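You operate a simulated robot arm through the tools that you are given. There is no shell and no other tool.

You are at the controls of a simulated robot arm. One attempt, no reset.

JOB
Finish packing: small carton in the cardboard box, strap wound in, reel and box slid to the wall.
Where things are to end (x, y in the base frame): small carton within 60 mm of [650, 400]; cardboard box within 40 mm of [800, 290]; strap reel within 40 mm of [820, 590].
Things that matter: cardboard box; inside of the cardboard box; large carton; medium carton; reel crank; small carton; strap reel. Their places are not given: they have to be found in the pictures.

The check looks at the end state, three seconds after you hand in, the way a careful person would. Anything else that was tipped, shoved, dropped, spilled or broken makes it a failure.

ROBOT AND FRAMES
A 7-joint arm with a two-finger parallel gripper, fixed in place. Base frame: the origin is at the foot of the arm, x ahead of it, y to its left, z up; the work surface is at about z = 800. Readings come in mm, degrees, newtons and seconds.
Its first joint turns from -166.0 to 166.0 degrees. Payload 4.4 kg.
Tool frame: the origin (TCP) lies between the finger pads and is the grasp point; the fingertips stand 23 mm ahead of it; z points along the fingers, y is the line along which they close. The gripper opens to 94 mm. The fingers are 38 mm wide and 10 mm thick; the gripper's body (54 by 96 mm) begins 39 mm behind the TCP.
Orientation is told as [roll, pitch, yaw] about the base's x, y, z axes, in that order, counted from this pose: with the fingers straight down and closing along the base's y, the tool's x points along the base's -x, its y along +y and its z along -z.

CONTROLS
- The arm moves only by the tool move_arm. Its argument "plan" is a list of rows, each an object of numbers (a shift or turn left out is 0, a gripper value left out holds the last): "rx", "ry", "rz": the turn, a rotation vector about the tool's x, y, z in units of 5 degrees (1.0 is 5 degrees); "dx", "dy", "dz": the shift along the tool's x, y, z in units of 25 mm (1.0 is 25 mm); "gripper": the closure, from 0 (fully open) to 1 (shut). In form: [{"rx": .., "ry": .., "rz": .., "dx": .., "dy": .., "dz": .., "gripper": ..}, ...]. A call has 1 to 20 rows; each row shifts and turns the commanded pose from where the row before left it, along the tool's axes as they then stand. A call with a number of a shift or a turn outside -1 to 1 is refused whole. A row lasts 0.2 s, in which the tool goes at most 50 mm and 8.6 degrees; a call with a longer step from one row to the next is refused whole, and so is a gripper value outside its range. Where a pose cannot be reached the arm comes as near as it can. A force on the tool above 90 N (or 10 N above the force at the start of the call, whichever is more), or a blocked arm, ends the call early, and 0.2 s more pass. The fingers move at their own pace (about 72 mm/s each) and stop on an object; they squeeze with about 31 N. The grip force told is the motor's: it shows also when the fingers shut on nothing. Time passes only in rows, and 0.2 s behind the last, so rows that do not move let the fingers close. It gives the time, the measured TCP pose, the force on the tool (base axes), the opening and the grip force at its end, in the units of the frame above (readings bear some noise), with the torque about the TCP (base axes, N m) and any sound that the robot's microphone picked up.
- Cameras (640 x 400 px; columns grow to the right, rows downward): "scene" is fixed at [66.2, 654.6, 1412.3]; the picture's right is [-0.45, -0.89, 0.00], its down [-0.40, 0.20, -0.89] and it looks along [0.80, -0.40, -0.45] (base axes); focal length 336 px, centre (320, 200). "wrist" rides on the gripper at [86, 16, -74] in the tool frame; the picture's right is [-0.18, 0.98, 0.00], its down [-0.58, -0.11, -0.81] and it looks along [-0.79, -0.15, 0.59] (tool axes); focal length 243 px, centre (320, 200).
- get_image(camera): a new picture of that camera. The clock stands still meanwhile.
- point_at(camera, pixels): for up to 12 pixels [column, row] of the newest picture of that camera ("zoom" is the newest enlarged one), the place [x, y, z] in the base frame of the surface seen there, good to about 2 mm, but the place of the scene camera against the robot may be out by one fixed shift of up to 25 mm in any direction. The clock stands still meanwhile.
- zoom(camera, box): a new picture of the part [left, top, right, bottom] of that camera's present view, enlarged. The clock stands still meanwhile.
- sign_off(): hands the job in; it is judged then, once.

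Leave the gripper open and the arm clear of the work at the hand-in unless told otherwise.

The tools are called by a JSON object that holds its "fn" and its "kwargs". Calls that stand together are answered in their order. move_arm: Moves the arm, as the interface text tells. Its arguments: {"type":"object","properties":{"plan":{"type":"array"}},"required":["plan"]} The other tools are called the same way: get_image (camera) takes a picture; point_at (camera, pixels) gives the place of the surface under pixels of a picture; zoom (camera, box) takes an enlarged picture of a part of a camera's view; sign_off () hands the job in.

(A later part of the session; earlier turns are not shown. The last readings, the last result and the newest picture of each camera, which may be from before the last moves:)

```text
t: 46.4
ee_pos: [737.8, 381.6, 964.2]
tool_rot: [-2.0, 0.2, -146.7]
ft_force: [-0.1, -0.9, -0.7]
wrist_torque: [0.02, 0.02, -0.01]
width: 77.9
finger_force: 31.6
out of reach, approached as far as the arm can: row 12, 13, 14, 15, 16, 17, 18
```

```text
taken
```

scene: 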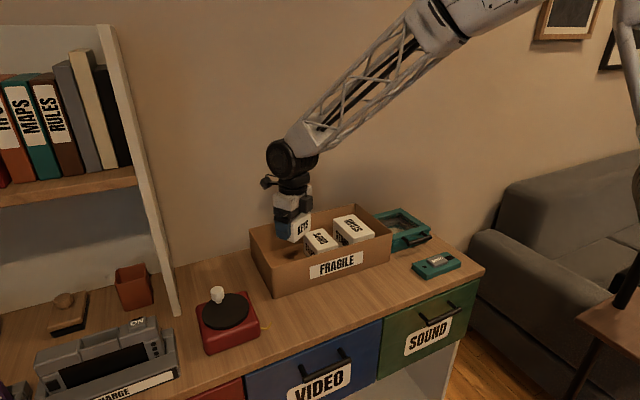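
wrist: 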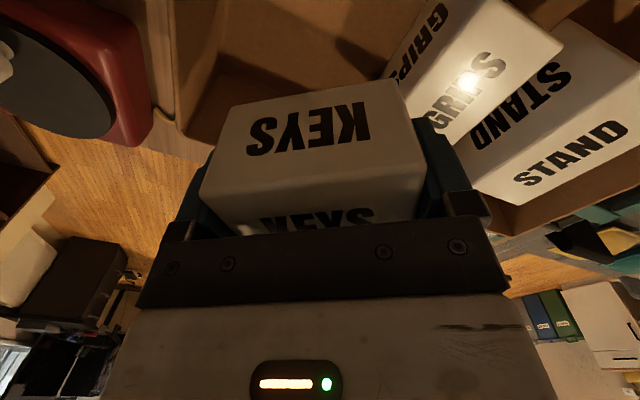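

The wrist joint hits its limit near yaw −147, so −180 must be reached the other way round (+180). The carton is still held. I'll rotate back the other way and watch the pose recover.

{"fn": "move_arm", "kwargs": {"plan": [{"rz": -1, "gripper": 1}, {"rz": -1}, {"rz": -1}, {"rz": -1}, {"rz": -1}, {"rz": -1}, {"rz": -1}, {"rz": -1}, {"rz": -1}, {"rz": -1}, {"rz": -1}, {"rz": -1}, {"rz": -1}, {"rz": -1}, {"rz": -1}, {"rz": -1}, {"rz": -1}, {"rz": -1}, {}]}}

```text
t: 50.4
ee_pos: [736.4, 380.9, 963.8]
tool_rot: [0.2, 2.0, -56.6]
ft_force: [0.2, -0.8, -0.8]
wrist_torque: [0.04, 0.0, 0.01]
width: 77.9
finger_force: 31.4
```

The command restarts from the measured pose: now yaw −56.6 with a 2° pitch left over. I'll remove the tilt and turn onward toward +180.

{"fn": "move_arm", "kwargs": {"plan": [{"ry": -0.4, "rx": -0.04, "gripper": 1}, {"rz": -1}, {"rz": -1}, {"rz": -1}, {"rz": -1}, {"rz": -1}, {"rz": -1}, {"rz": -1}, {"rz": -1}, {"rz": -1}, {"rz": -1}, {"rz": -1}, {"rz": -1}, {"rz": -1}, {"rz": -1}, {"rz": -1}, {"rz": -1}, {"rz": -1}, {"rz": -1}, {"rz": -1}]}}

{"fn": "move_arm", "kwargs": {"plan": [{"rz": -1, "gripper": 1}, {"rz": -1}, {"rz": -1}, {"rz": -1}, {"rz": -1}, {"rz": -1}, {"rz": -1}, {"rz": -1}, {"rz": -1}, {"rz": -1}, {"rz": -1}, {"rz": -1}, {"rz": -1}, {"rz": -1}, {"rz": -1}, {"rz": -1}, {"rz": -1}, {"rz": -1}, {"rz": -1}, {}]}}

```text
t: 54.6
ee_pos: [737.0, 380.5, 964.2]
tool_rot: [0.0, -0.4, 38.4]
ft_force: [-0.3, 0.7, -1.4]
wrist_torque: [-0.03, -0.03, 0.01]
width: 77.7
finger_force: 31.1
```

```text
t: 58.8
ee_pos: [736.0, 381.0, 964.8]
tool_rot: [-0.4, 0.1, 133.4]
ft_force: [0.1, 0.4, -0.6]
wrist_torque: [0.0, -0.03, 0.0]
width: 78.0
finger_force: 31.1
```

Good, yaw 133 is reached at the right height. I'll turn the last 46.6°.

{"fn": "move_arm", "kwargs": {"plan": [{"rz": -1, "gripper": 1}, {"rz": -1}, {"rz": -1}, {"rz": -1}, {"rz": -1}, {"rz": -1}, {"rz": -1}, {"rz": -1}, {"rz": -1}, {"rz": -0.32}, {}]}}

{"fn": "get_image", "kwargs": {"camera": "wrist"}}

{"fn": "get_image", "kwargs": {"camera": "scene"}}

```text
t: 61.2
ee_pos: [735.5, 380.6, 963.6]
tool_rot: [-0.2, 0.4, 179.9]
ft_force: [-0.7, -0.4, -0.1]
wrist_torque: [0.03, -0.01, 0.02]
width: 77.6
finger_force: 30.9
```

```text
taken
```

wrist: 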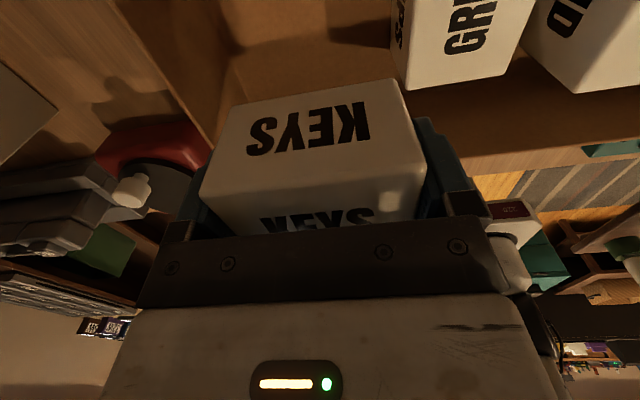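

```text
taken
```

scene: 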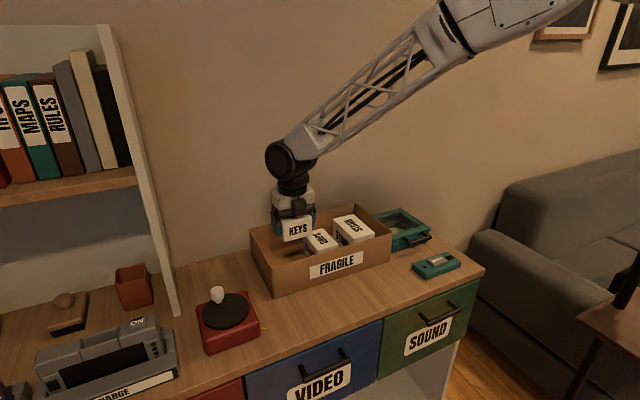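

Yaw 180 is reached. From here the inside of the front wall is visible, so I'll measure the front wall, left wall, floor and GRIPS carton.

{"fn": "point_at", "kwargs": {"camera": "wrist", "pixels": [[520, 110], [560, 120], [560, 145], [500, 150], [560, 135], [300, 20], [190, 60], [180, 70], [250, 95], [410, 85], [400, 20], [450, 110]]}}

```text
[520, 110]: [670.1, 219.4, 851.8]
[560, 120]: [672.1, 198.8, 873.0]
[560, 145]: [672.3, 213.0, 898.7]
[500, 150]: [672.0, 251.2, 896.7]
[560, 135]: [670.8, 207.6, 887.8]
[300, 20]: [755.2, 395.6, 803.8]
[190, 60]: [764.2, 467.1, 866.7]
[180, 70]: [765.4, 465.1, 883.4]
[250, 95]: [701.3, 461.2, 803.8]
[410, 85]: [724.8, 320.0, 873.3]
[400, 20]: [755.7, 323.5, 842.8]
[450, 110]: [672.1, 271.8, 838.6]
```

The front wall's inner face is at x≈672 and GRIPS ends at y≈323. I'll shift to y≈398 and lower the carton slowly to just above the box floor (TCP z≈837).

{"fn": "move_arm", "kwargs": {"plan": [{"dy": -0.7, "ry": -0.08, "gripper": 1}, {}, {"dz": 0.6}, {"dz": 0.6}, {"dz": 0.6}, {"dz": 0.6}, {"dz": 0.6}, {"dz": 0.6}, {}]}}

{"fn": "get_image", "kwargs": {"camera": "wrist"}}

{"fn": "zoom", "kwargs": {"camera": "scene", "box": [230, 170, 410, 310]}}

```text
t: 63.2
ee_pos: [734.9, 400.3, 873.7]
tool_rot: [-0.2, 0.0, 179.9]
ft_force: [-0.9, -1.3, -1.0]
wrist_torque: [-0.03, -0.02, -0.02]
width: 77.6
finger_force: 31.1
```

```text
taken
```

wrist: 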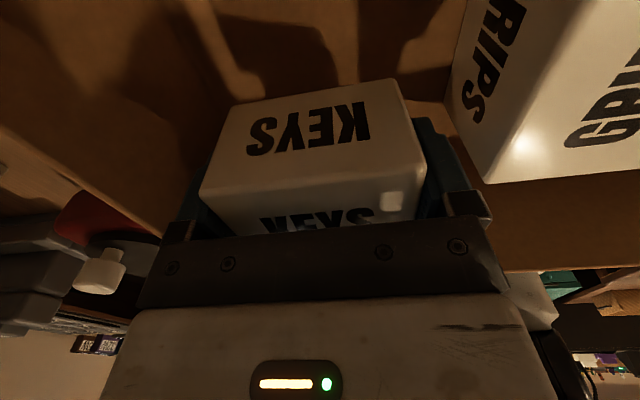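

```text
2.86 times, centred on (320, 240) of scene
```

zoom: 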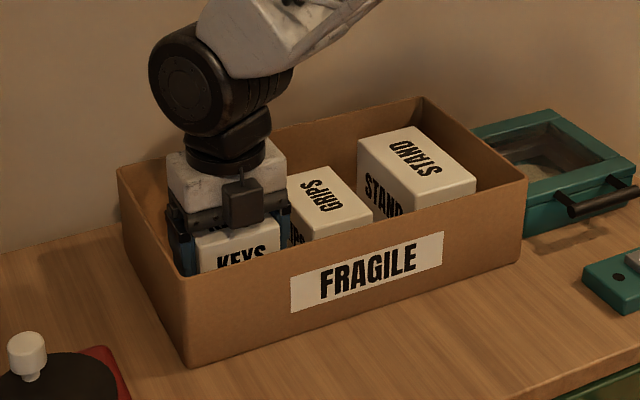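

There is a dark block on the front side of the gripper, near (240, 205) in the zoom. I need to know where it will be relative to the front wall when I lower further.

{"fn": "point_at", "kwargs": {"camera": "zoom", "pixels": [[242, 195], [228, 222], [255, 222], [242, 226], [242, 182], [200, 220], [280, 215], [200, 280], [230, 268], [300, 225]]}}

```text
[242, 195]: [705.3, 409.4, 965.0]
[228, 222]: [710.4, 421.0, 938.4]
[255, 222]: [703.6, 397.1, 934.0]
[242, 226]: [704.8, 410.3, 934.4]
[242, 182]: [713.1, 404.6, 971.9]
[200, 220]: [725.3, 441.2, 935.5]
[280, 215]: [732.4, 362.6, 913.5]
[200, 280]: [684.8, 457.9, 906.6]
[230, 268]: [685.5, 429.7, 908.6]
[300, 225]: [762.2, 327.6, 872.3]
```

Corrected for the scene offset, the block's front is at x≈690, 18 mm inside the wall, so it clears. I'll lower the remaining 37 mm gently.

{"fn": "move_arm", "kwargs": {"plan": [{"dz": 0.3, "gripper": 1}, {"dz": 0.3}, {"dz": 0.3}, {"dz": 0.3}, {"dz": 0.16}, {"dz": 0.08}, {}]}}

```text
t: 64.8
ee_pos: [735.6, 400.7, 837.7]
tool_rot: [-0.1, -0.1, 180.0]
ft_force: [0.3, 0.5, -1.8]
wrist_torque: [0.01, 0.01, -0.04]
width: 77.7
finger_force: 31.4
```

The carton bottom is about 2 mm above the floor. I'll lower 1.5 mm more, then open slowly.

{"fn": "move_arm", "kwargs": {"plan": [{"dz": 0.06, "gripper": 1}, {}, {"gripper": 0}, {"gripper": 0}, {"gripper": 0}, {}]}}

{"fn": "get_image", "kwargs": {"camera": "wrist"}}

{"fn": "zoom", "kwargs": {"camera": "scene", "box": [230, 170, 410, 310]}}

```text
t: 66.2
ee_pos: [736.8, 400.4, 837.5]
tool_rot: [-0.2, 0.1, 180.0]
ft_force: [1.3, -0.8, -0.2]
wrist_torque: [0.02, -0.02, 0.02]
width: 94.0
finger_force: 0.0
```

```text
taken
```

wrist: 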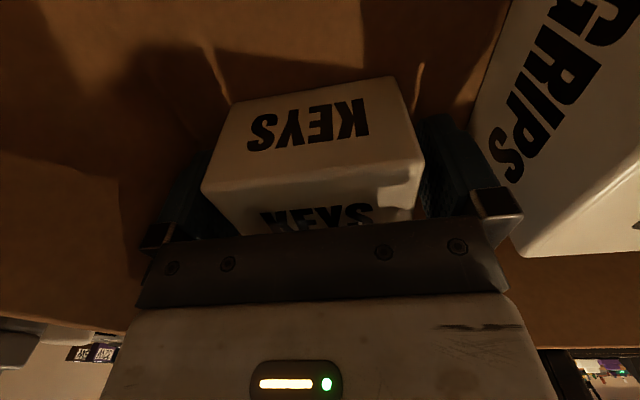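

```text
2.86 times, centred on (320, 240) of scene
```

zoom: 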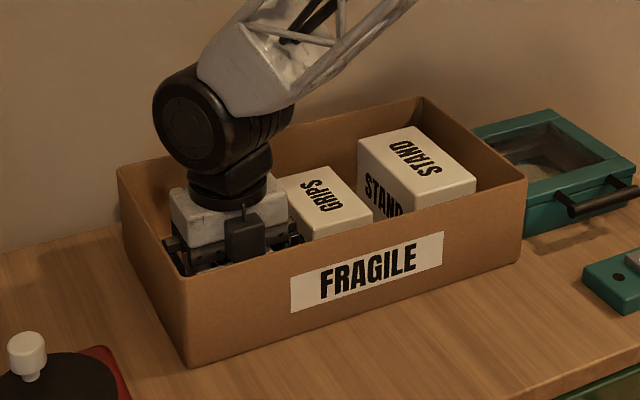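

Released, and the carton sits flat in the box. I'll raise straight up 130 mm, closing the gripper only once clear.

{"fn": "move_arm", "kwargs": {"plan": [{"dz": -0.3, "gripper": 0}, {"dz": -0.6}, {"dz": -0.85}, {"dz": -0.85}, {"dz": -0.85}, {"dz": -0.85}, {"dz": -0.9}, {}]}}

{"fn": "get_image", "kwargs": {"camera": "wrist"}}

```text
t: 68.0
ee_pos: [736.3, 398.4, 966.2]
tool_rot: [-0.2, 0.1, 179.9]
ft_force: [0.1, 0.4, -0.7]
wrist_torque: [0.0, -0.04, -0.02]
width: 94.0
finger_force: 0.0
```

```text
taken
```

wrist: 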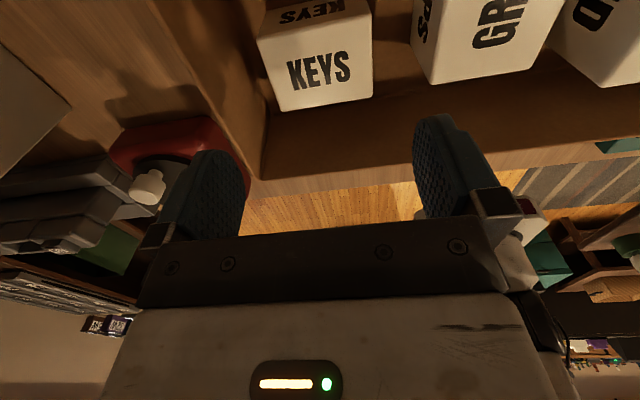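

The carton stands upright in the box. I'll measure its top and the walls.

{"fn": "zoom", "kwargs": {"camera": "wrist", "box": [230, 0, 430, 140]}}

{"fn": "point_at", "kwargs": {"camera": "zoom", "pixels": [[95, 118], [445, 28], [160, 340], [452, 300], [300, 200], [120, 220], [440, 180], [310, 315], [320, 70]]}}

```text
2.86 times, centred on (330, 70) of wrist
```

zoom: 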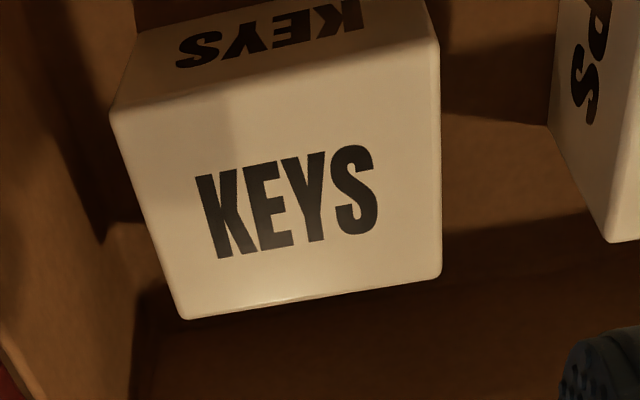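

```text
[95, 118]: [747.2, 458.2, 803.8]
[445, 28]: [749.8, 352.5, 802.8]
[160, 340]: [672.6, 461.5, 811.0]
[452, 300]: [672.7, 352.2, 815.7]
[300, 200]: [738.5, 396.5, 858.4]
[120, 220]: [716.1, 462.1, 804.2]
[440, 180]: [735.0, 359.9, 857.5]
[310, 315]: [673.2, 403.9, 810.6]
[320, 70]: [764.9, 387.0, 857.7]
```

The carton spans x 707 to 766 and y 360 to 437, centre about (736.5, 398). I'll close the gripper and turn to yaw 90, which keeps the camera inside the box's length, so I can nudge it toward the front wall.

{"fn": "move_arm", "kwargs": {"plan": [{"rz": 1, "gripper": 1}, {"rz": 1}, {"rz": 1}, {"rz": 1}, {"rz": 1}, {"rz": 1}, {"rz": 1}, {"rz": 1}, {"rz": 1}, {"rz": 1}, {"rz": 1}, {"rz": 1}, {"rz": 1}, {"rz": 1}, {"rz": 1}, {"rz": 1}, {"rz": 1}, {"rz": 1}, {}]}}

{"fn": "move_arm", "kwargs": {"plan": [{"dy": -0.8}, {"dy": -0.8}, {"dy": -0.8}, {"dz": 0.8}, {"dz": 0.8}, {"dz": 0.8}, {}]}}

{"fn": "get_image", "kwargs": {"camera": "wrist"}}

{"fn": "zoom", "kwargs": {"camera": "scene", "box": [230, 170, 410, 310]}}

```text
t: 72.0
ee_pos: [736.6, 398.8, 966.9]
tool_rot: [0.0, -0.2, 89.8]
ft_force: [0.3, -0.1, -0.5]
wrist_torque: [-0.01, 0.0, 0.02]
width: 0.0
finger_force: 30.7
```

```text
t: 73.6
ee_pos: [796.8, 398.6, 906.4]
tool_rot: [0.0, -0.1, 89.9]
ft_force: [0.3, -0.5, 0.6]
wrist_torque: [-0.01, 0.01, 0.0]
width: 0.0
finger_force: 30.6
```

```text
taken
```

wrist: 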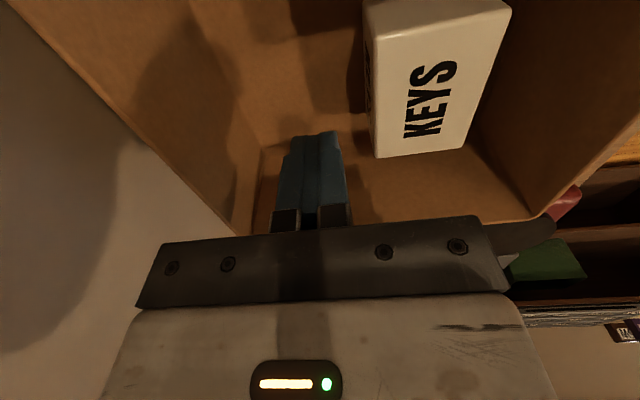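

```text
2.86 times, centred on (320, 240) of scene
```

zoom: 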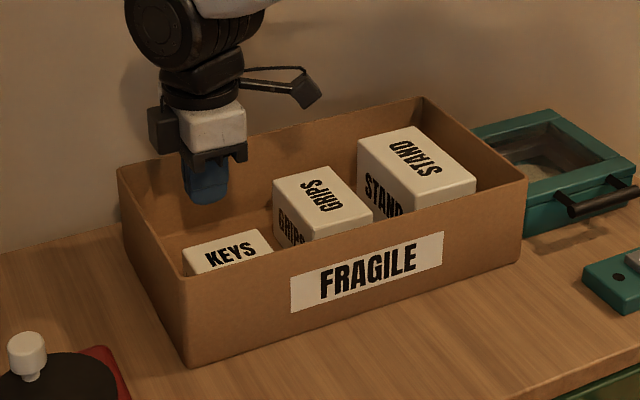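

I'll bring the tool slightly nearer the carton (x≈784, about 8 mm behind its back face) so the rail stays off the back wall, then descend to z≈838.

{"fn": "move_arm", "kwargs": {"plan": [{"dy": 0.5}, {}, {"dz": 0.55}, {"dz": 0.55}, {"dz": 0.55}, {"dz": 0.55}, {"dz": 0.5}, {}]}}

{"fn": "get_image", "kwargs": {"camera": "wrist"}}

```text
t: 75.4
ee_pos: [786.7, 399.2, 838.2]
tool_rot: [-0.1, -0.2, 90.0]
ft_force: [0.3, 0.5, -0.1]
wrist_torque: [0.01, 0.01, -0.01]
width: 0.3
finger_force: 31.0
```

```text
taken
```

wrist: 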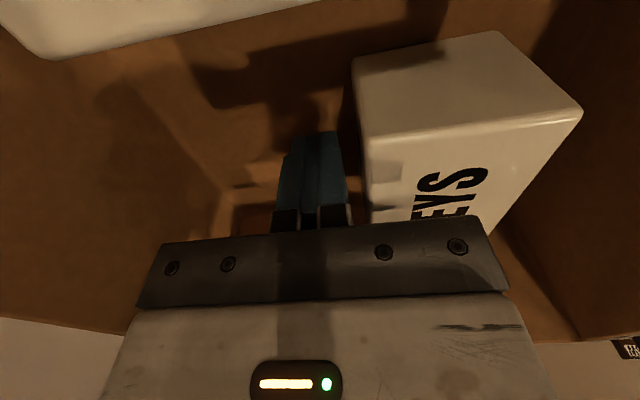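

Everything is clear. I'll push in −x slowly: 10 rows of 4 mm.

{"fn": "move_arm", "kwargs": {"plan": [{"dy": 0.16}, {"dy": 0.16}, {"dy": 0.16}, {"dy": 0.16}, {"dy": 0.16}, {"dy": 0.16}, {"dy": 0.16}, {"dy": 0.16}, {"dy": 0.16}, {"dy": 0.16}, {}]}}

{"fn": "get_image", "kwargs": {"camera": "wrist"}}

{"fn": "point_at", "kwargs": {"camera": "wrist", "pixels": [[500, 130], [450, 60], [560, 115], [500, 40], [440, 150], [600, 200], [400, 60], [380, 140]]}}

```text
t: 77.8
ee_pos: [744.8, 398.5, 838.9]
tool_rot: [0.0, -0.3, 89.9]
ft_force: [1.1, -0.3, -0.2]
wrist_torque: [0.01, 0.0, 0.01]
width: 0.2
finger_force: 31.1
```

```text
taken
```

wrist: 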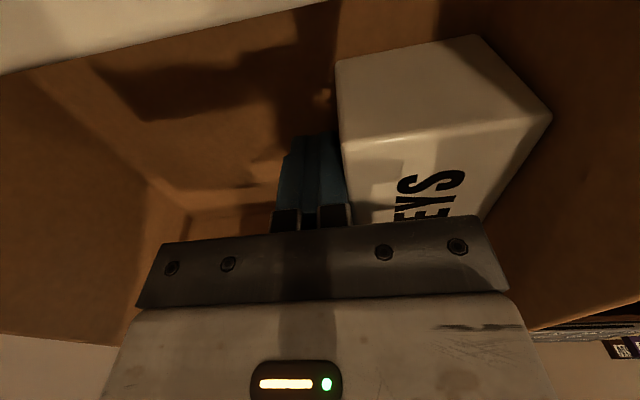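

```text
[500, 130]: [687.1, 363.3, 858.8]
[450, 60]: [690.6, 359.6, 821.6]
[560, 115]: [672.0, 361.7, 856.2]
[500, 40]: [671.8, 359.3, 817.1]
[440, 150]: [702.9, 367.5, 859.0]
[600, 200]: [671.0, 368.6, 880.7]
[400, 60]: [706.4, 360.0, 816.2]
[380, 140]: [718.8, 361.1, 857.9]
```

{"fn": "zoom", "kwargs": {"camera": "wrist", "box": [300, 10, 620, 230]}}

{"fn": "point_at", "kwargs": {"camera": "zoom", "pixels": [[480, 200], [488, 205], [345, 60], [355, 65], [90, 130], [85, 140], [100, 250], [370, 370], [470, 220], [494, 205], [78, 100]]}}

```text
1.82 times, centred on (460, 120) of wrist
```

zoom: 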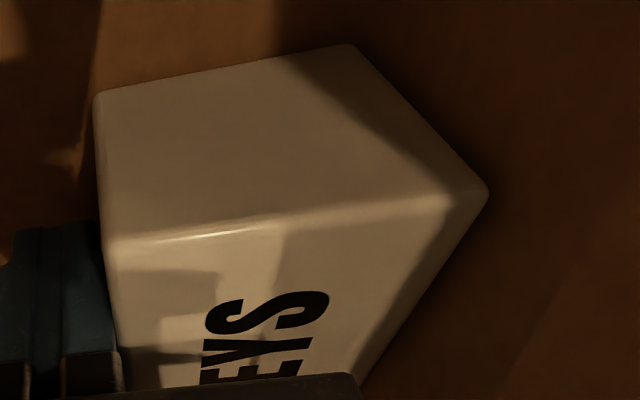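

```text
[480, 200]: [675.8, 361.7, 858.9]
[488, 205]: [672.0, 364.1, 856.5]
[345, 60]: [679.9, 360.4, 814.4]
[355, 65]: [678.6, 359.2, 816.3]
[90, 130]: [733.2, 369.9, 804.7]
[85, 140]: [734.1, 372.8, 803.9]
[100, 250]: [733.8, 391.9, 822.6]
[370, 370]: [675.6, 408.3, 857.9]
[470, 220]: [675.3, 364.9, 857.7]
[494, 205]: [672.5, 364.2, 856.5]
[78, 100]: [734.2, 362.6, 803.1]
```

The carton's front face is at about 675 and the back at about 733, so its centre is x≈704. I'll nudge 2 mm more, nearly touching the front wall, then back off and up.

{"fn": "move_arm", "kwargs": {"plan": [{"dy": 0.08}, {}, {"dy": -0.3}, {"dy": -0.3}, {"dz": -0.6}, {"dz": -0.9}, {"dz": -0.9}, {"dz": -0.9}, {"dz": -0.9}, {"dz": -0.9}, {}]}}

{"fn": "get_image", "kwargs": {"camera": "wrist"}}

{"fn": "zoom", "kwargs": {"camera": "scene", "box": [230, 170, 410, 310]}}

```text
t: 80.2
ee_pos: [756.3, 399.0, 968.0]
tool_rot: [0.0, -0.2, 90.0]
ft_force: [0.2, 0.4, -0.1]
wrist_torque: [-0.01, 0.01, 0.05]
width: 0.0
finger_force: 31.3
```

```text
taken
```

wrist: 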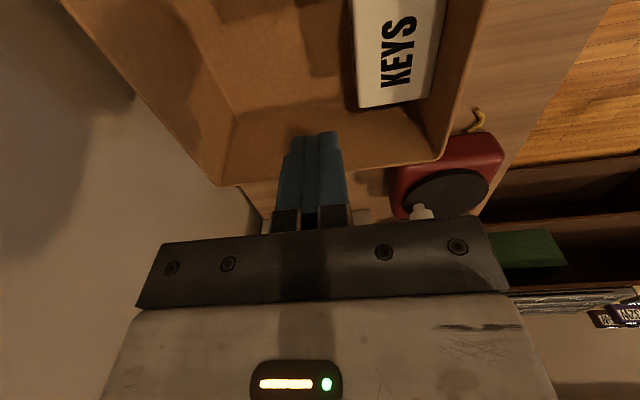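

```text
2.86 times, centred on (320, 240) of scene
```

zoom: 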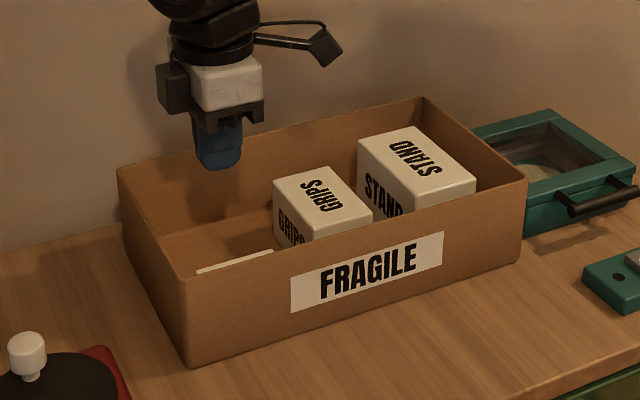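

I'll check the final carton place and the box front wall from this view.

{"fn": "zoom", "kwargs": {"camera": "wrist", "box": [330, 0, 510, 180]}}

{"fn": "point_at", "kwargs": {"camera": "zoom", "pixels": [[130, 340], [120, 200], [110, 60], [335, 320], [350, 200], [365, 60], [230, 355], [235, 180], [420, 300], [445, 200], [400, 430]]}}

```text
2.22 times, centred on (420, 90) of wrist
```

zoom: 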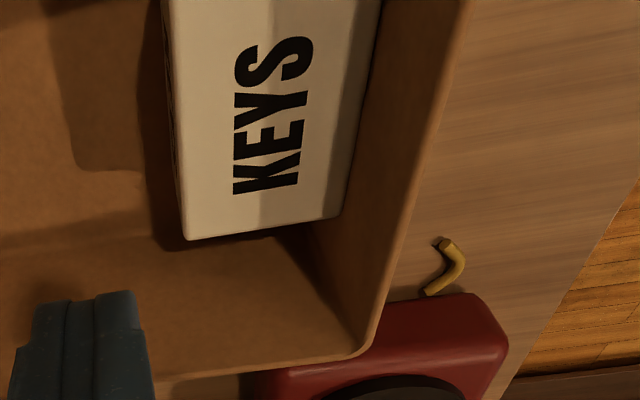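

```text
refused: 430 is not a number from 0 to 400
```

{"fn": "point_at", "kwargs": {"camera": "zoom", "pixels": [[188, 235], [168, 20], [338, 212], [376, 10], [352, 140], [178, 120], [265, 225], [270, 120], [368, 300], [440, 100], [446, 105], [425, 290]]}}

```text
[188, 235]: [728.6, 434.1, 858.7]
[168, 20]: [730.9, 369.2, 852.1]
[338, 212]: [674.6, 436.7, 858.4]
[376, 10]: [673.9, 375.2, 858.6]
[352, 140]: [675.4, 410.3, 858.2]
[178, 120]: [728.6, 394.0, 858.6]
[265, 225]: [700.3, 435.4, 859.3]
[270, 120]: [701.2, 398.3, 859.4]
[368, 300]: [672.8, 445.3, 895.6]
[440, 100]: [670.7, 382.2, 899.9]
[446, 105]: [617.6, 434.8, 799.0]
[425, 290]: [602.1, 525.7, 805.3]
```

The carton is centred at about (702, 399), upright, flush by the front wall. Now I'll go to the reel, moving to about (560, 590) at this height, then turn back to yaw 0 and look.

{"fn": "move_arm", "kwargs": {"plan": [{"dx": -0.85, "dy": 0.87}, {"dx": -0.85, "dy": 0.87}, {"dx": -0.85, "dy": 0.87}, {"dx": -0.85, "dy": 0.87}, {"dx": -0.85, "dy": 0.87}, {"dx": -0.85, "dy": 0.87}, {"dx": -0.85, "dy": 0.87}, {"dx": -0.85, "dy": 0.87}, {"dx": -0.85, "dy": 0.87}, {}]}}

{"fn": "move_arm", "kwargs": {"plan": [{"rz": 1}, {"rz": 1}, {"rz": 1}, {"rz": 1}, {"rz": 1}, {"rz": 1}, {"rz": 1}, {"rz": 1}, {"rz": 1}, {"rz": 1}, {"rz": 1}, {"rz": 1}, {"rz": 1}, {"rz": 1}, {"rz": 1}, {"rz": 1}, {"rz": 1}, {"rz": 1}, {}]}}

{"fn": "get_image", "kwargs": {"camera": "wrist"}}

{"fn": "zoom", "kwargs": {"camera": "scene", "box": [180, 270, 290, 370]}}

```text
t: 82.4
ee_pos: [561.2, 590.6, 966.6]
tool_rot: [0.0, -0.2, 89.9]
ft_force: [-1.0, 0.3, 1.1]
wrist_torque: [0.0, -0.01, 0.01]
width: 0.0
finger_force: 31.0
```

```text
t: 86.4
ee_pos: [562.0, 588.6, 967.1]
tool_rot: [0.2, 0.0, -0.2]
ft_force: [0.2, 0.0, 0.0]
wrist_torque: [0.01, -0.01, -0.03]
width: 0.3
finger_force: 30.8
```

```text
taken
```

wrist: 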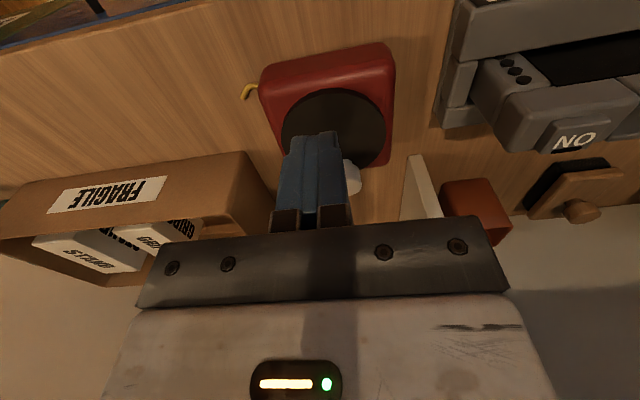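

```text
4.00 times, centred on (235, 320) of scene
```

zoom: 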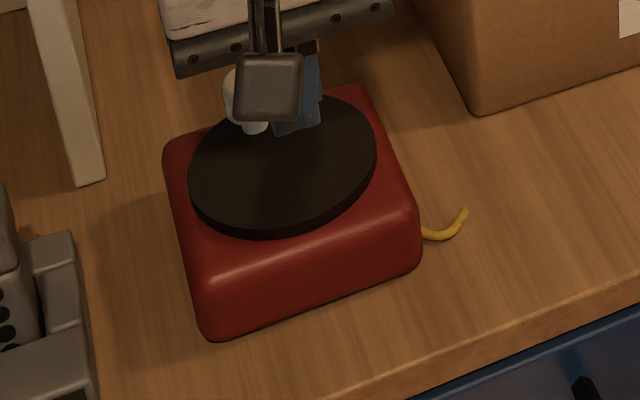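

I'll zoom the wrist view on the reel and strap, opening the gripper first so it blocks less of the view.

{"fn": "move_arm", "kwargs": {"plan": [{"gripper": 0, "dx": 0.6}, {"gripper": 0, "dx": 0.6}, {"gripper": 0, "dx": 0.6}, {"gripper": 0}]}}

{"fn": "zoom", "kwargs": {"camera": "wrist", "box": [220, 30, 440, 230]}}

```text
t: 87.4
ee_pos: [515.8, 588.2, 967.9]
tool_rot: [0.2, -0.1, -0.1]
ft_force: [0.2, 0.2, 1.2]
wrist_torque: [0.0, -0.02, -0.01]
width: 93.9
finger_force: 0.0
```

```text
2.00 times, centred on (330, 130) of wrist
```

zoom: 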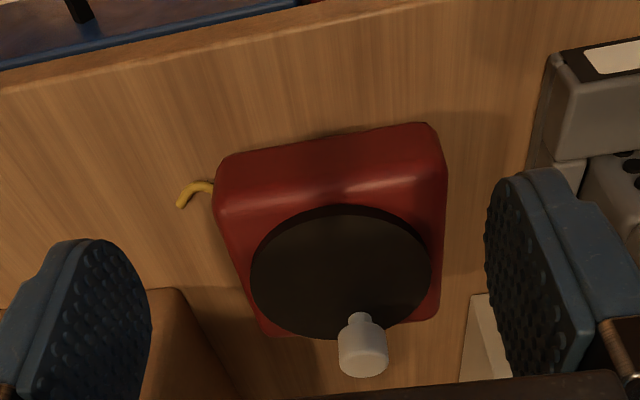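

No direction marks are visible. I'll measure the disc rim, the knob head and stem, the reel body corners, and the strap.

{"fn": "point_at", "kwargs": {"camera": "zoom", "pixels": [[256, 285], [427, 265], [335, 215], [310, 333], [390, 322], [362, 318], [350, 340], [363, 360], [363, 374], [340, 345], [386, 345], [184, 200]]}}

{"fn": "point_at", "kwargs": {"camera": "zoom", "pixels": [[225, 165], [435, 130], [222, 215], [444, 180], [265, 333], [436, 310], [210, 186], [180, 206], [400, 230], [300, 300]]}}

```text
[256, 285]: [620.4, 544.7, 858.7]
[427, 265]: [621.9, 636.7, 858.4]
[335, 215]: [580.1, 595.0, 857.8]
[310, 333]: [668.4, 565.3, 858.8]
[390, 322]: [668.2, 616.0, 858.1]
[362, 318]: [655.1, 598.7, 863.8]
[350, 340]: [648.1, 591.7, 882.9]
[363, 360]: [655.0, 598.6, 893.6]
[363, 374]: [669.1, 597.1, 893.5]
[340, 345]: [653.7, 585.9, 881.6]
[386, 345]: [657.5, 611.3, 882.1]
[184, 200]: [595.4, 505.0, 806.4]
```

```text
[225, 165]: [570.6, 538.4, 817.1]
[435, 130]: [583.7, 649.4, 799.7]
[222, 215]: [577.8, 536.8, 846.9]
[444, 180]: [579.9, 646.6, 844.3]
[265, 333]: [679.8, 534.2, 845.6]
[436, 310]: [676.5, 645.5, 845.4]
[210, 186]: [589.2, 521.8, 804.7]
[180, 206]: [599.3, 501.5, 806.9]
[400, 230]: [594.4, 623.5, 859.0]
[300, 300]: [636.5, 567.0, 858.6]
```

Disc axis ≈ (628.5, 590.7). Knob head centre ≈ (659, 598.4), about 25 mm wide, z 872 to 893.5, radius ≈ 31 mm at about 14°. I'll go above the knob, turn to yaw 14 so the fingers close along the tangent, and come down partway.

{"fn": "move_arm", "kwargs": {"plan": [{"dx": -0.955, "dy": 0.068, "gripper": 0}, {"dx": -0.955, "dy": 0.068}, {"dx": -0.955, "dy": 0.068}, {"dx": -0.955, "dy": 0.068}, {"dx": -0.955, "dy": 0.068}, {"dx": -0.955, "dy": 0.068}, {"rz": -1}, {"rz": -1}, {"rz": -0.82}, {"dz": 0.7}, {"dz": 0.7}, {}]}}

{"fn": "get_image", "kwargs": {"camera": "wrist"}}

{"fn": "zoom", "kwargs": {"camera": "scene", "box": [160, 220, 310, 360]}}

```text
t: 90.0
ee_pos: [660.3, 599.5, 933.6]
tool_rot: [0.2, 0.0, 14.0]
ft_force: [0.3, -0.4, 0.3]
wrist_torque: [0.03, 0.0, 0.03]
width: 94.2
finger_force: 0.2
```

```text
taken
```

wrist: 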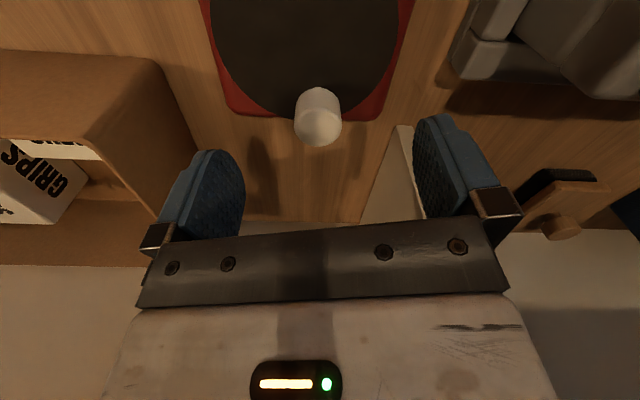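

```text
2.86 times, centred on (235, 290) of scene
```

zoom: 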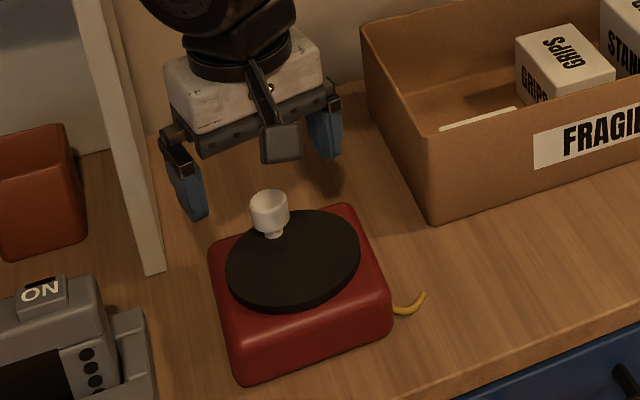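

I'll re-check the knob centre from here.

{"fn": "zoom", "kwargs": {"camera": "wrist", "box": [270, 70, 370, 160]}}

{"fn": "point_at", "kwargs": {"camera": "zoom", "pixels": [[165, 200], [455, 195], [310, 340], [310, 160], [320, 250], [190, 120], [430, 110], [310, 90]]}}

```text
4.44 times, centred on (320, 115) of wrist
```

zoom: 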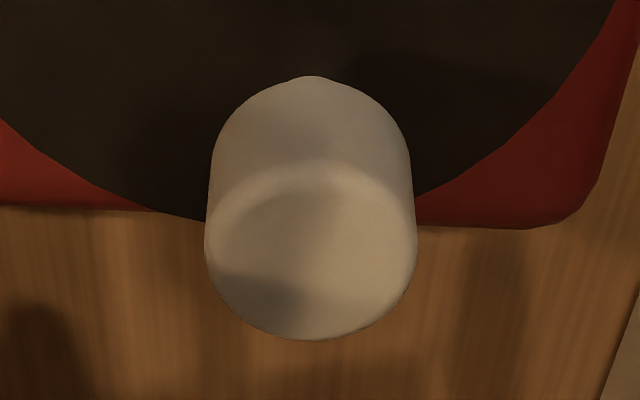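

```text
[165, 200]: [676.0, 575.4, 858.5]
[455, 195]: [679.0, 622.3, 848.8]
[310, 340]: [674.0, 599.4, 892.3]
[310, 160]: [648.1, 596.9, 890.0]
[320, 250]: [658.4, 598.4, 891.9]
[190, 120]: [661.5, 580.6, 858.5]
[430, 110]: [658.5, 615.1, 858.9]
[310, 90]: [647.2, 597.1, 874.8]
```

The knob centre is about (660.5, 598.4), matching the tool. I'll descend to z≈887, fingertips 5 mm above the disc, and close on the knob.

{"fn": "move_arm", "kwargs": {"plan": [{"dz": 0.62}, {"dz": 0.62}, {"dz": 0.58}, {}, {"gripper": 1}, {"gripper": 1}, {"gripper": 1}, {"gripper": 1}, {"gripper": 1}]}}

{"fn": "get_image", "kwargs": {"camera": "wrist"}}

```text
t: 92.0
ee_pos: [660.7, 601.4, 888.1]
tool_rot: [0.2, 0.0, 14.0]
ft_force: [5.2, -1.0, 0.4]
wrist_torque: [-0.26, -0.26, 0.06]
width: 27.8
finger_force: 31.5
```

```text
taken
```

wrist: 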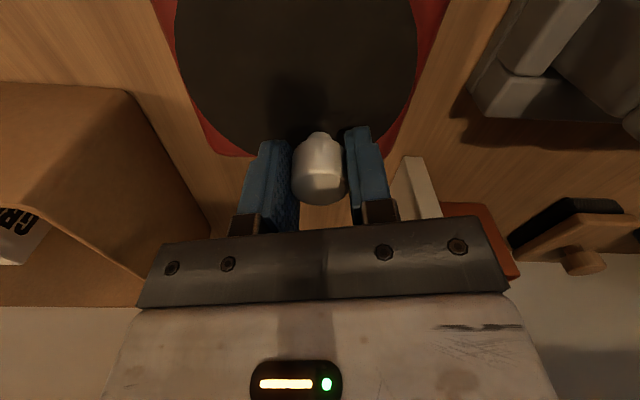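

Gripped on the knob at 27.8 mm. I'll try a 40° counter-clockwise crank (each row 5° yaw plus 2.8 mm along the tangent), then look at the strap and the reel.

{"fn": "move_arm", "kwargs": {"plan": [{"rz": -1, "dx": 0.005, "dy": 0.1133, "gripper": 1}, {"rz": -1, "dx": 0.005, "dy": 0.1133}, {"rz": -1, "dx": 0.005, "dy": 0.1133}, {"rz": -1, "dx": 0.005, "dy": 0.1133}, {"rz": -1, "dx": 0.005, "dy": 0.1133}, {"rz": -1, "dx": 0.005, "dy": 0.1133}, {"rz": -1, "dx": 0.005, "dy": 0.1133}, {"rz": -1, "dx": 0.005, "dy": 0.1133}, {}]}}

{"fn": "get_image", "kwargs": {"camera": "wrist"}}

{"fn": "zoom", "kwargs": {"camera": "scene", "box": [160, 220, 310, 360]}}

```text
t: 94.0
ee_pos: [647.9, 618.5, 887.9]
tool_rot: [0.1, -0.3, 54.0]
ft_force: [1.6, -4.5, 17.1]
wrist_torque: [-0.07, -0.09, 0.08]
width: 27.3
finger_force: 31.2
```

```text
taken
```

wrist: 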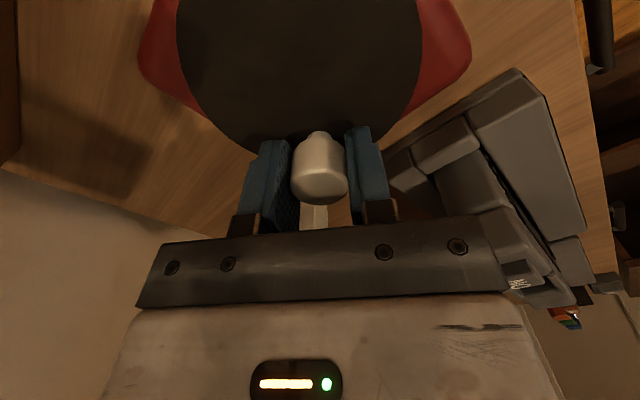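

```text
2.86 times, centred on (235, 290) of scene
```

zoom: 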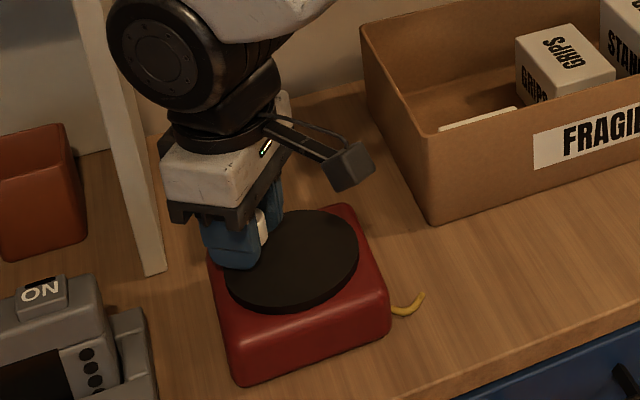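

The knob went round and the reel body stayed put, but there is a 17 N upward force. I'll zoom in on the strap and the fingers.

{"fn": "zoom", "kwargs": {"camera": "scene", "box": [240, 300, 290, 340]}}

{"fn": "point_at", "kwargs": {"camera": "zoom", "pixels": [[400, 235], [410, 230], [300, 300], [350, 290]]}}

{"fn": "zoom", "kwargs": {"camera": "scene", "box": [200, 270, 270, 330]}}

```text
10.00 times, centred on (265, 320) of scene
```

zoom: 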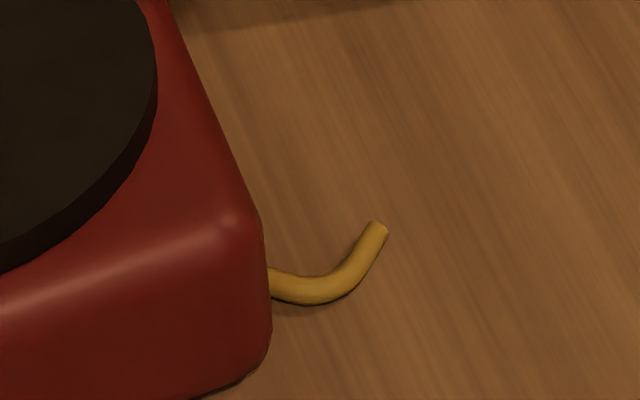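

```text
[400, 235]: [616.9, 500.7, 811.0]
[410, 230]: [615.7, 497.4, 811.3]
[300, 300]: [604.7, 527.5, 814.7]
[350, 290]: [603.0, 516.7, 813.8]
```

```text
6.67 times, centred on (235, 300) of scene
```

zoom: 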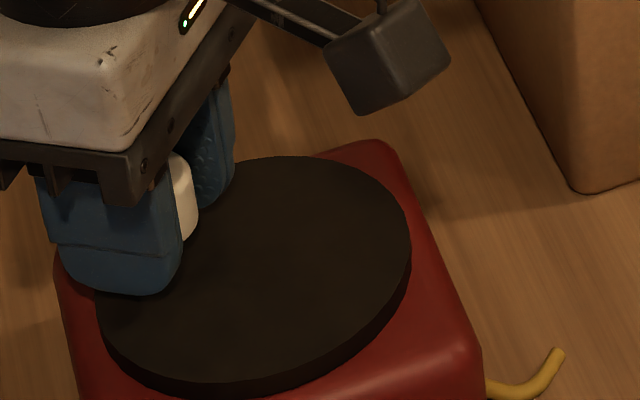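

The strap may be unchanged or slightly changed after 40°, so I need a bigger turn to judge direction. Continuing 80° counter-clockwise, then comparing the same zoom box on the strap.

{"fn": "move_arm", "kwargs": {"plan": [{"rz": -1, "dx": 0.005, "dy": 0.1133, "gripper": 1}, {"rz": -1, "dx": 0.005, "dy": 0.1133}, {"rz": -1, "dx": 0.005, "dy": 0.1133}, {"rz": -1, "dx": 0.005, "dy": 0.1133}, {"rz": -1, "dx": 0.005, "dy": 0.1133}, {"rz": -1, "dx": 0.005, "dy": 0.1133}, {"rz": -1, "dx": 0.005, "dy": 0.1133}, {"rz": -1, "dx": 0.005, "dy": 0.1133}, {"rz": -1, "dx": 0.005, "dy": 0.1133}, {"rz": -1, "dx": 0.005, "dy": 0.1133}, {"rz": -1, "dx": 0.005, "dy": 0.1133}, {"rz": -1, "dx": 0.005, "dy": 0.1133}, {"rz": -1, "dx": 0.005, "dy": 0.1133}, {"rz": -1, "dx": 0.005, "dy": 0.1133}, {"rz": -1, "dx": 0.005, "dy": 0.1133}, {"rz": -1, "dx": 0.005, "dy": 0.1133}, {}]}}

{"fn": "zoom", "kwargs": {"camera": "scene", "box": [240, 300, 290, 340]}}

{"fn": "zoom", "kwargs": {"camera": "scene", "box": [160, 220, 310, 360]}}

```text
t: 97.6
ee_pos: [606.6, 615.5, 887.2]
tool_rot: [-0.3, -0.2, 134.0]
ft_force: [-4.5, -4.4, 20.8]
wrist_torque: [-0.07, 0.3, -0.21]
width: 27.2
finger_force: 30.9
```

```text
10.00 times, centred on (265, 320) of scene
```

zoom: 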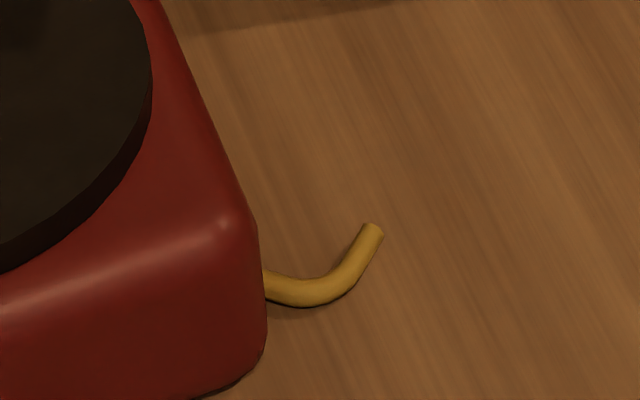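

```text
2.86 times, centred on (235, 290) of scene
```

zoom: 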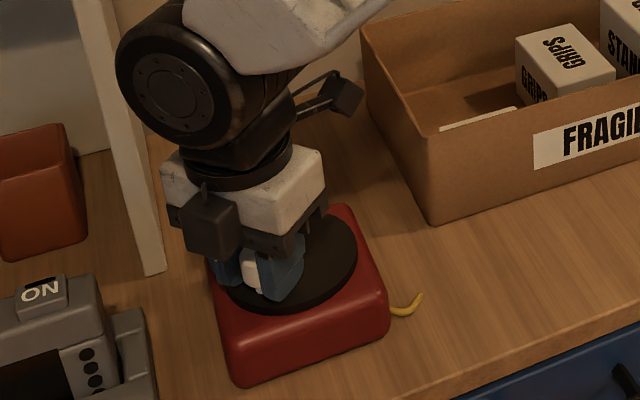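

120° counter-clockwise left the strap length unchanged. By geometry, the strap leaves the drum on its front side toward −y, so winding in should be clockwise from above. Now I'll turn clockwise 100°.

{"fn": "move_arm", "kwargs": {"plan": [{"rz": 1, "dx": 0.005, "dy": -0.1133, "gripper": 1}, {"rz": 1, "dx": 0.005, "dy": -0.1133}, {"rz": 1, "dx": 0.005, "dy": -0.1133}, {"rz": 1, "dx": 0.005, "dy": -0.1133}, {"rz": 1, "dx": 0.005, "dy": -0.1133}, {"rz": 1, "dx": 0.005, "dy": -0.1133}, {"rz": 1, "dx": 0.005, "dy": -0.1133}, {"rz": 1, "dx": 0.005, "dy": -0.1133}, {"rz": 1, "dx": 0.005, "dy": -0.1133}, {"rz": 1, "dx": 0.005, "dy": -0.1133}, {"rz": 1, "dx": 0.005, "dy": -0.1133}, {"rz": 1, "dx": 0.005, "dy": -0.1133}, {"rz": 1, "dx": 0.005, "dy": -0.1133}, {"rz": 1, "dx": 0.005, "dy": -0.1133}, {"rz": 1, "dx": 0.005, "dy": -0.1133}, {"rz": 1, "dx": 0.005, "dy": -0.1133}, {"rz": 1, "dx": 0.005, "dy": -0.1133}, {"rz": 1, "dx": 0.005, "dy": -0.1133}, {"rz": 1, "dx": 0.005, "dy": -0.1133}, {"rz": 1, "dx": 0.005, "dy": -0.1133}]}}

{"fn": "zoom", "kwargs": {"camera": "scene", "box": [240, 300, 290, 340]}}

```text
t: 101.8
ee_pos: [655.4, 612.2, 886.6]
tool_rot: [0.1, -0.2, 33.9]
ft_force: [-4.6, 2.7, 4.6]
wrist_torque: [-0.11, -0.25, -0.16]
width: 27.2
finger_force: 31.0
```

```text
10.00 times, centred on (265, 320) of scene
```

zoom: 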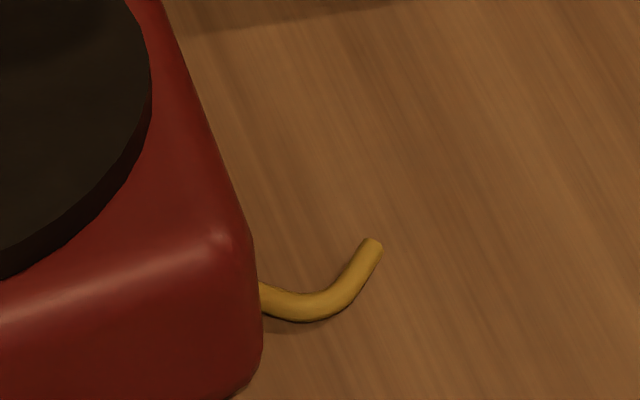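

Now back close to the start angle (net +20° CCW), with the tail unchanged and the reel shifted only about 1 to 2 mm. Continuing clockwise 100°.

{"fn": "move_arm", "kwargs": {"plan": [{"rz": 1, "dx": 0.005, "dy": -0.1133, "gripper": 1}, {"rz": 1, "dx": 0.005, "dy": -0.1133}, {"rz": 1, "dx": 0.005, "dy": -0.1133}, {"rz": 1, "dx": 0.005, "dy": -0.1133}, {"rz": 1, "dx": 0.005, "dy": -0.1133}, {"rz": 1, "dx": 0.005, "dy": -0.1133}, {"rz": 1, "dx": 0.005, "dy": -0.1133}, {"rz": 1, "dx": 0.005, "dy": -0.1133}, {"rz": 1, "dx": 0.005, "dy": -0.1133}, {"rz": 1, "dx": 0.005, "dy": -0.1133}, {"rz": 1, "dx": 0.005, "dy": -0.1133}, {"rz": 1, "dx": 0.005, "dy": -0.1133}, {"rz": 1, "dx": 0.005, "dy": -0.1133}, {"rz": 1, "dx": 0.005, "dy": -0.1133}, {"rz": 1, "dx": 0.005, "dy": -0.1133}, {"rz": 1, "dx": 0.005, "dy": -0.1133}, {"rz": 1, "dx": 0.005, "dy": -0.1133}, {"rz": 1, "dx": 0.005, "dy": -0.1133}, {"rz": 1, "dx": 0.005, "dy": -0.1133}, {"rz": 1, "dx": 0.005, "dy": -0.1133}]}}

{"fn": "zoom", "kwargs": {"camera": "scene", "box": [240, 300, 290, 340]}}

{"fn": "zoom", "kwargs": {"camera": "scene", "box": [160, 220, 310, 360]}}

```text
t: 106.0
ee_pos: [642.2, 565.2, 886.5]
tool_rot: [0.1, 0.2, -66.1]
ft_force: [-0.7, 0.1, 0.2]
wrist_torque: [-0.28, -0.16, 0.02]
width: 27.3
finger_force: 30.3
```

```text
10.00 times, centred on (265, 320) of scene
```

zoom: 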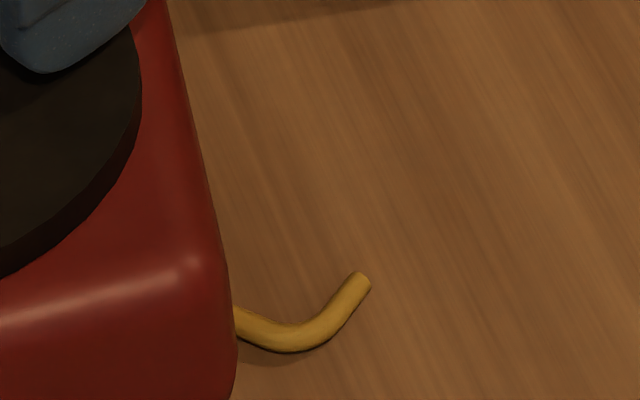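

```text
2.86 times, centred on (235, 290) of scene
```

zoom: 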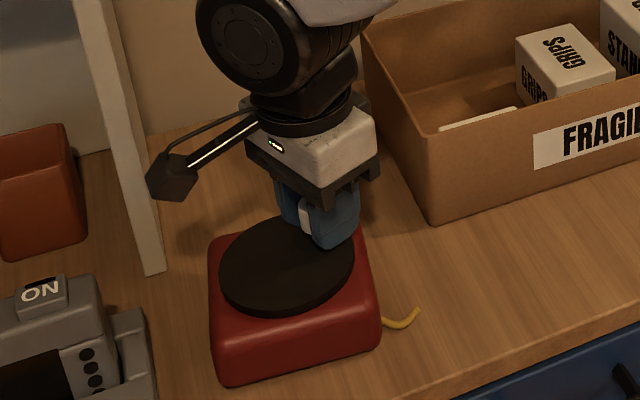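

The reel body turned a few degrees clockwise this time. I'll measure the strap's tip and root in world coordinates to compare lengths.

{"fn": "zoom", "kwargs": {"camera": "scene", "box": [240, 300, 290, 340]}}

{"fn": "point_at", "kwargs": {"camera": "zoom", "pixels": [[358, 283], [340, 310], [290, 340], [250, 328], [240, 322], [220, 300], [232, 360], [190, 180]]}}

{"fn": "get_image", "kwargs": {"camera": "scene"}}

```text
10.00 times, centred on (265, 320) of scene
```

zoom: 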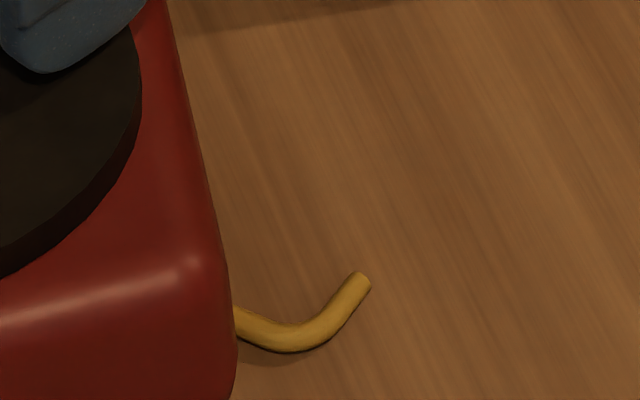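

```text
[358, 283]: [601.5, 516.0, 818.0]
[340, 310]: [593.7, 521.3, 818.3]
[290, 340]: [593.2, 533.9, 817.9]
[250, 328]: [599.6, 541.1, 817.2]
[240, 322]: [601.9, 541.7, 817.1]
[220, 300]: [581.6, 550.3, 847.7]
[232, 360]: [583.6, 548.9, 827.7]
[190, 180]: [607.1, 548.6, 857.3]
```

```text
taken
```

scene: 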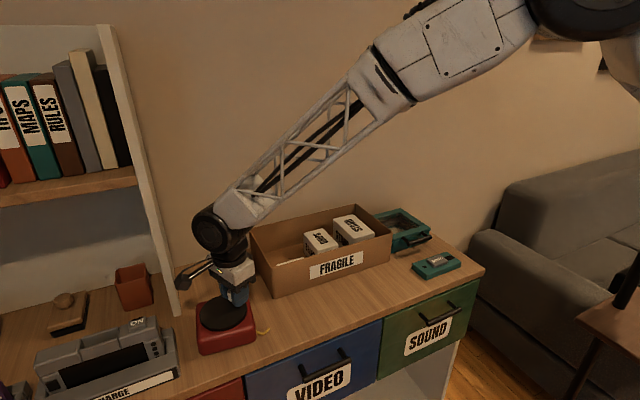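

The strap's height reads about 5 mm higher than before, so the reel might be tilted or lifted by the grip. I'll check with the wrist camera and points on the disc and body.

{"fn": "get_image", "kwargs": {"camera": "wrist"}}

{"fn": "zoom", "kwargs": {"camera": "scene", "box": [180, 270, 280, 370]}}

{"fn": "point_at", "kwargs": {"camera": "zoom", "pixels": [[220, 170], [280, 160], [240, 200], [180, 150], [300, 200], [200, 230], [380, 260], [210, 330], [390, 300], [350, 130], [215, 120], [190, 90]]}}

```text
taken
```

wrist: 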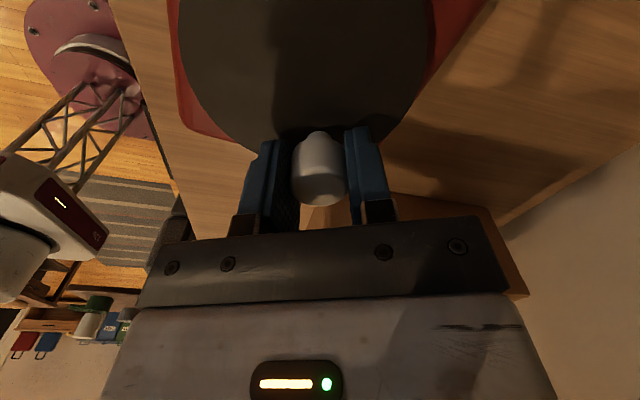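

```text
4.00 times, centred on (230, 320) of scene
```

zoom: 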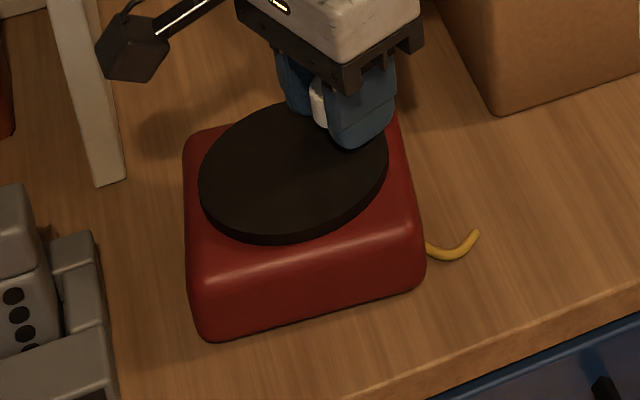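

```text
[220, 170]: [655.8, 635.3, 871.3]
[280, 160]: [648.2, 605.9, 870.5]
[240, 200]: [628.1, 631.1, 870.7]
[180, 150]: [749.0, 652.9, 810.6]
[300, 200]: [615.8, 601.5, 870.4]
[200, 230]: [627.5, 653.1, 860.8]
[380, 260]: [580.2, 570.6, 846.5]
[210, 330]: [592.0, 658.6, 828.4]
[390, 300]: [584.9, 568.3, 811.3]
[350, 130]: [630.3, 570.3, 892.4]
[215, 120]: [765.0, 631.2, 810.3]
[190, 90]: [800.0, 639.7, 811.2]
```

The disc is still level at its original height, so nothing has lifted. The body has rotated about 9° clockwise, meaning the crank has some resistance this way. The strap appears slightly shorter (about 37 → 35.5 mm). I'll press down lightly so the reel holds still and go another 60° clockwise.

{"fn": "move_arm", "kwargs": {"plan": [{"dz": 0.04, "gripper": 1}, {"rz": 1, "dx": 0.005, "dy": -0.1133}, {"rz": 1, "dx": 0.005, "dy": -0.1133}, {"rz": 1, "dx": 0.005, "dy": -0.1133}, {"rz": 1, "dx": 0.005, "dy": -0.1133}, {"rz": 1, "dx": 0.005, "dy": -0.1133}, {"rz": 1, "dx": 0.005, "dy": -0.1133}, {"rz": 1, "dx": 0.005, "dy": -0.1133}, {"rz": 1, "dx": 0.005, "dy": -0.1133}, {"rz": 1, "dx": 0.005, "dy": -0.1133}, {"rz": 1, "dx": 0.005, "dy": -0.1133}, {"rz": 1, "dx": 0.005, "dy": -0.1133}]}}

{"fn": "zoom", "kwargs": {"camera": "scene", "box": [240, 300, 290, 340]}}

{"fn": "zoom", "kwargs": {"camera": "scene", "box": [180, 270, 280, 370]}}

```text
t: 108.6
ee_pos: [614.4, 566.1, 885.9]
tool_rot: [-0.1, 0.3, -121.1]
ft_force: [4.2, 9.8, 18.6]
wrist_torque: [0.29, -0.29, 0.05]
width: 27.2
finger_force: 30.8
```

```text
10.00 times, centred on (265, 320) of scene
```

zoom: 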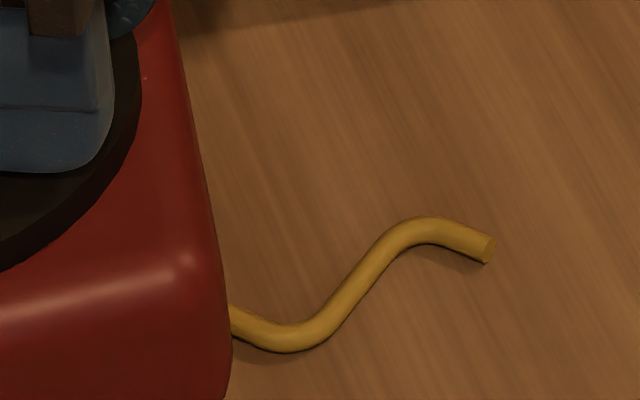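

```text
4.00 times, centred on (230, 320) of scene
```

zoom: 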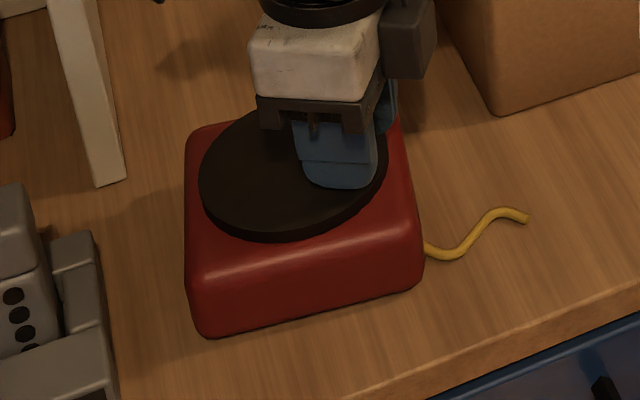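

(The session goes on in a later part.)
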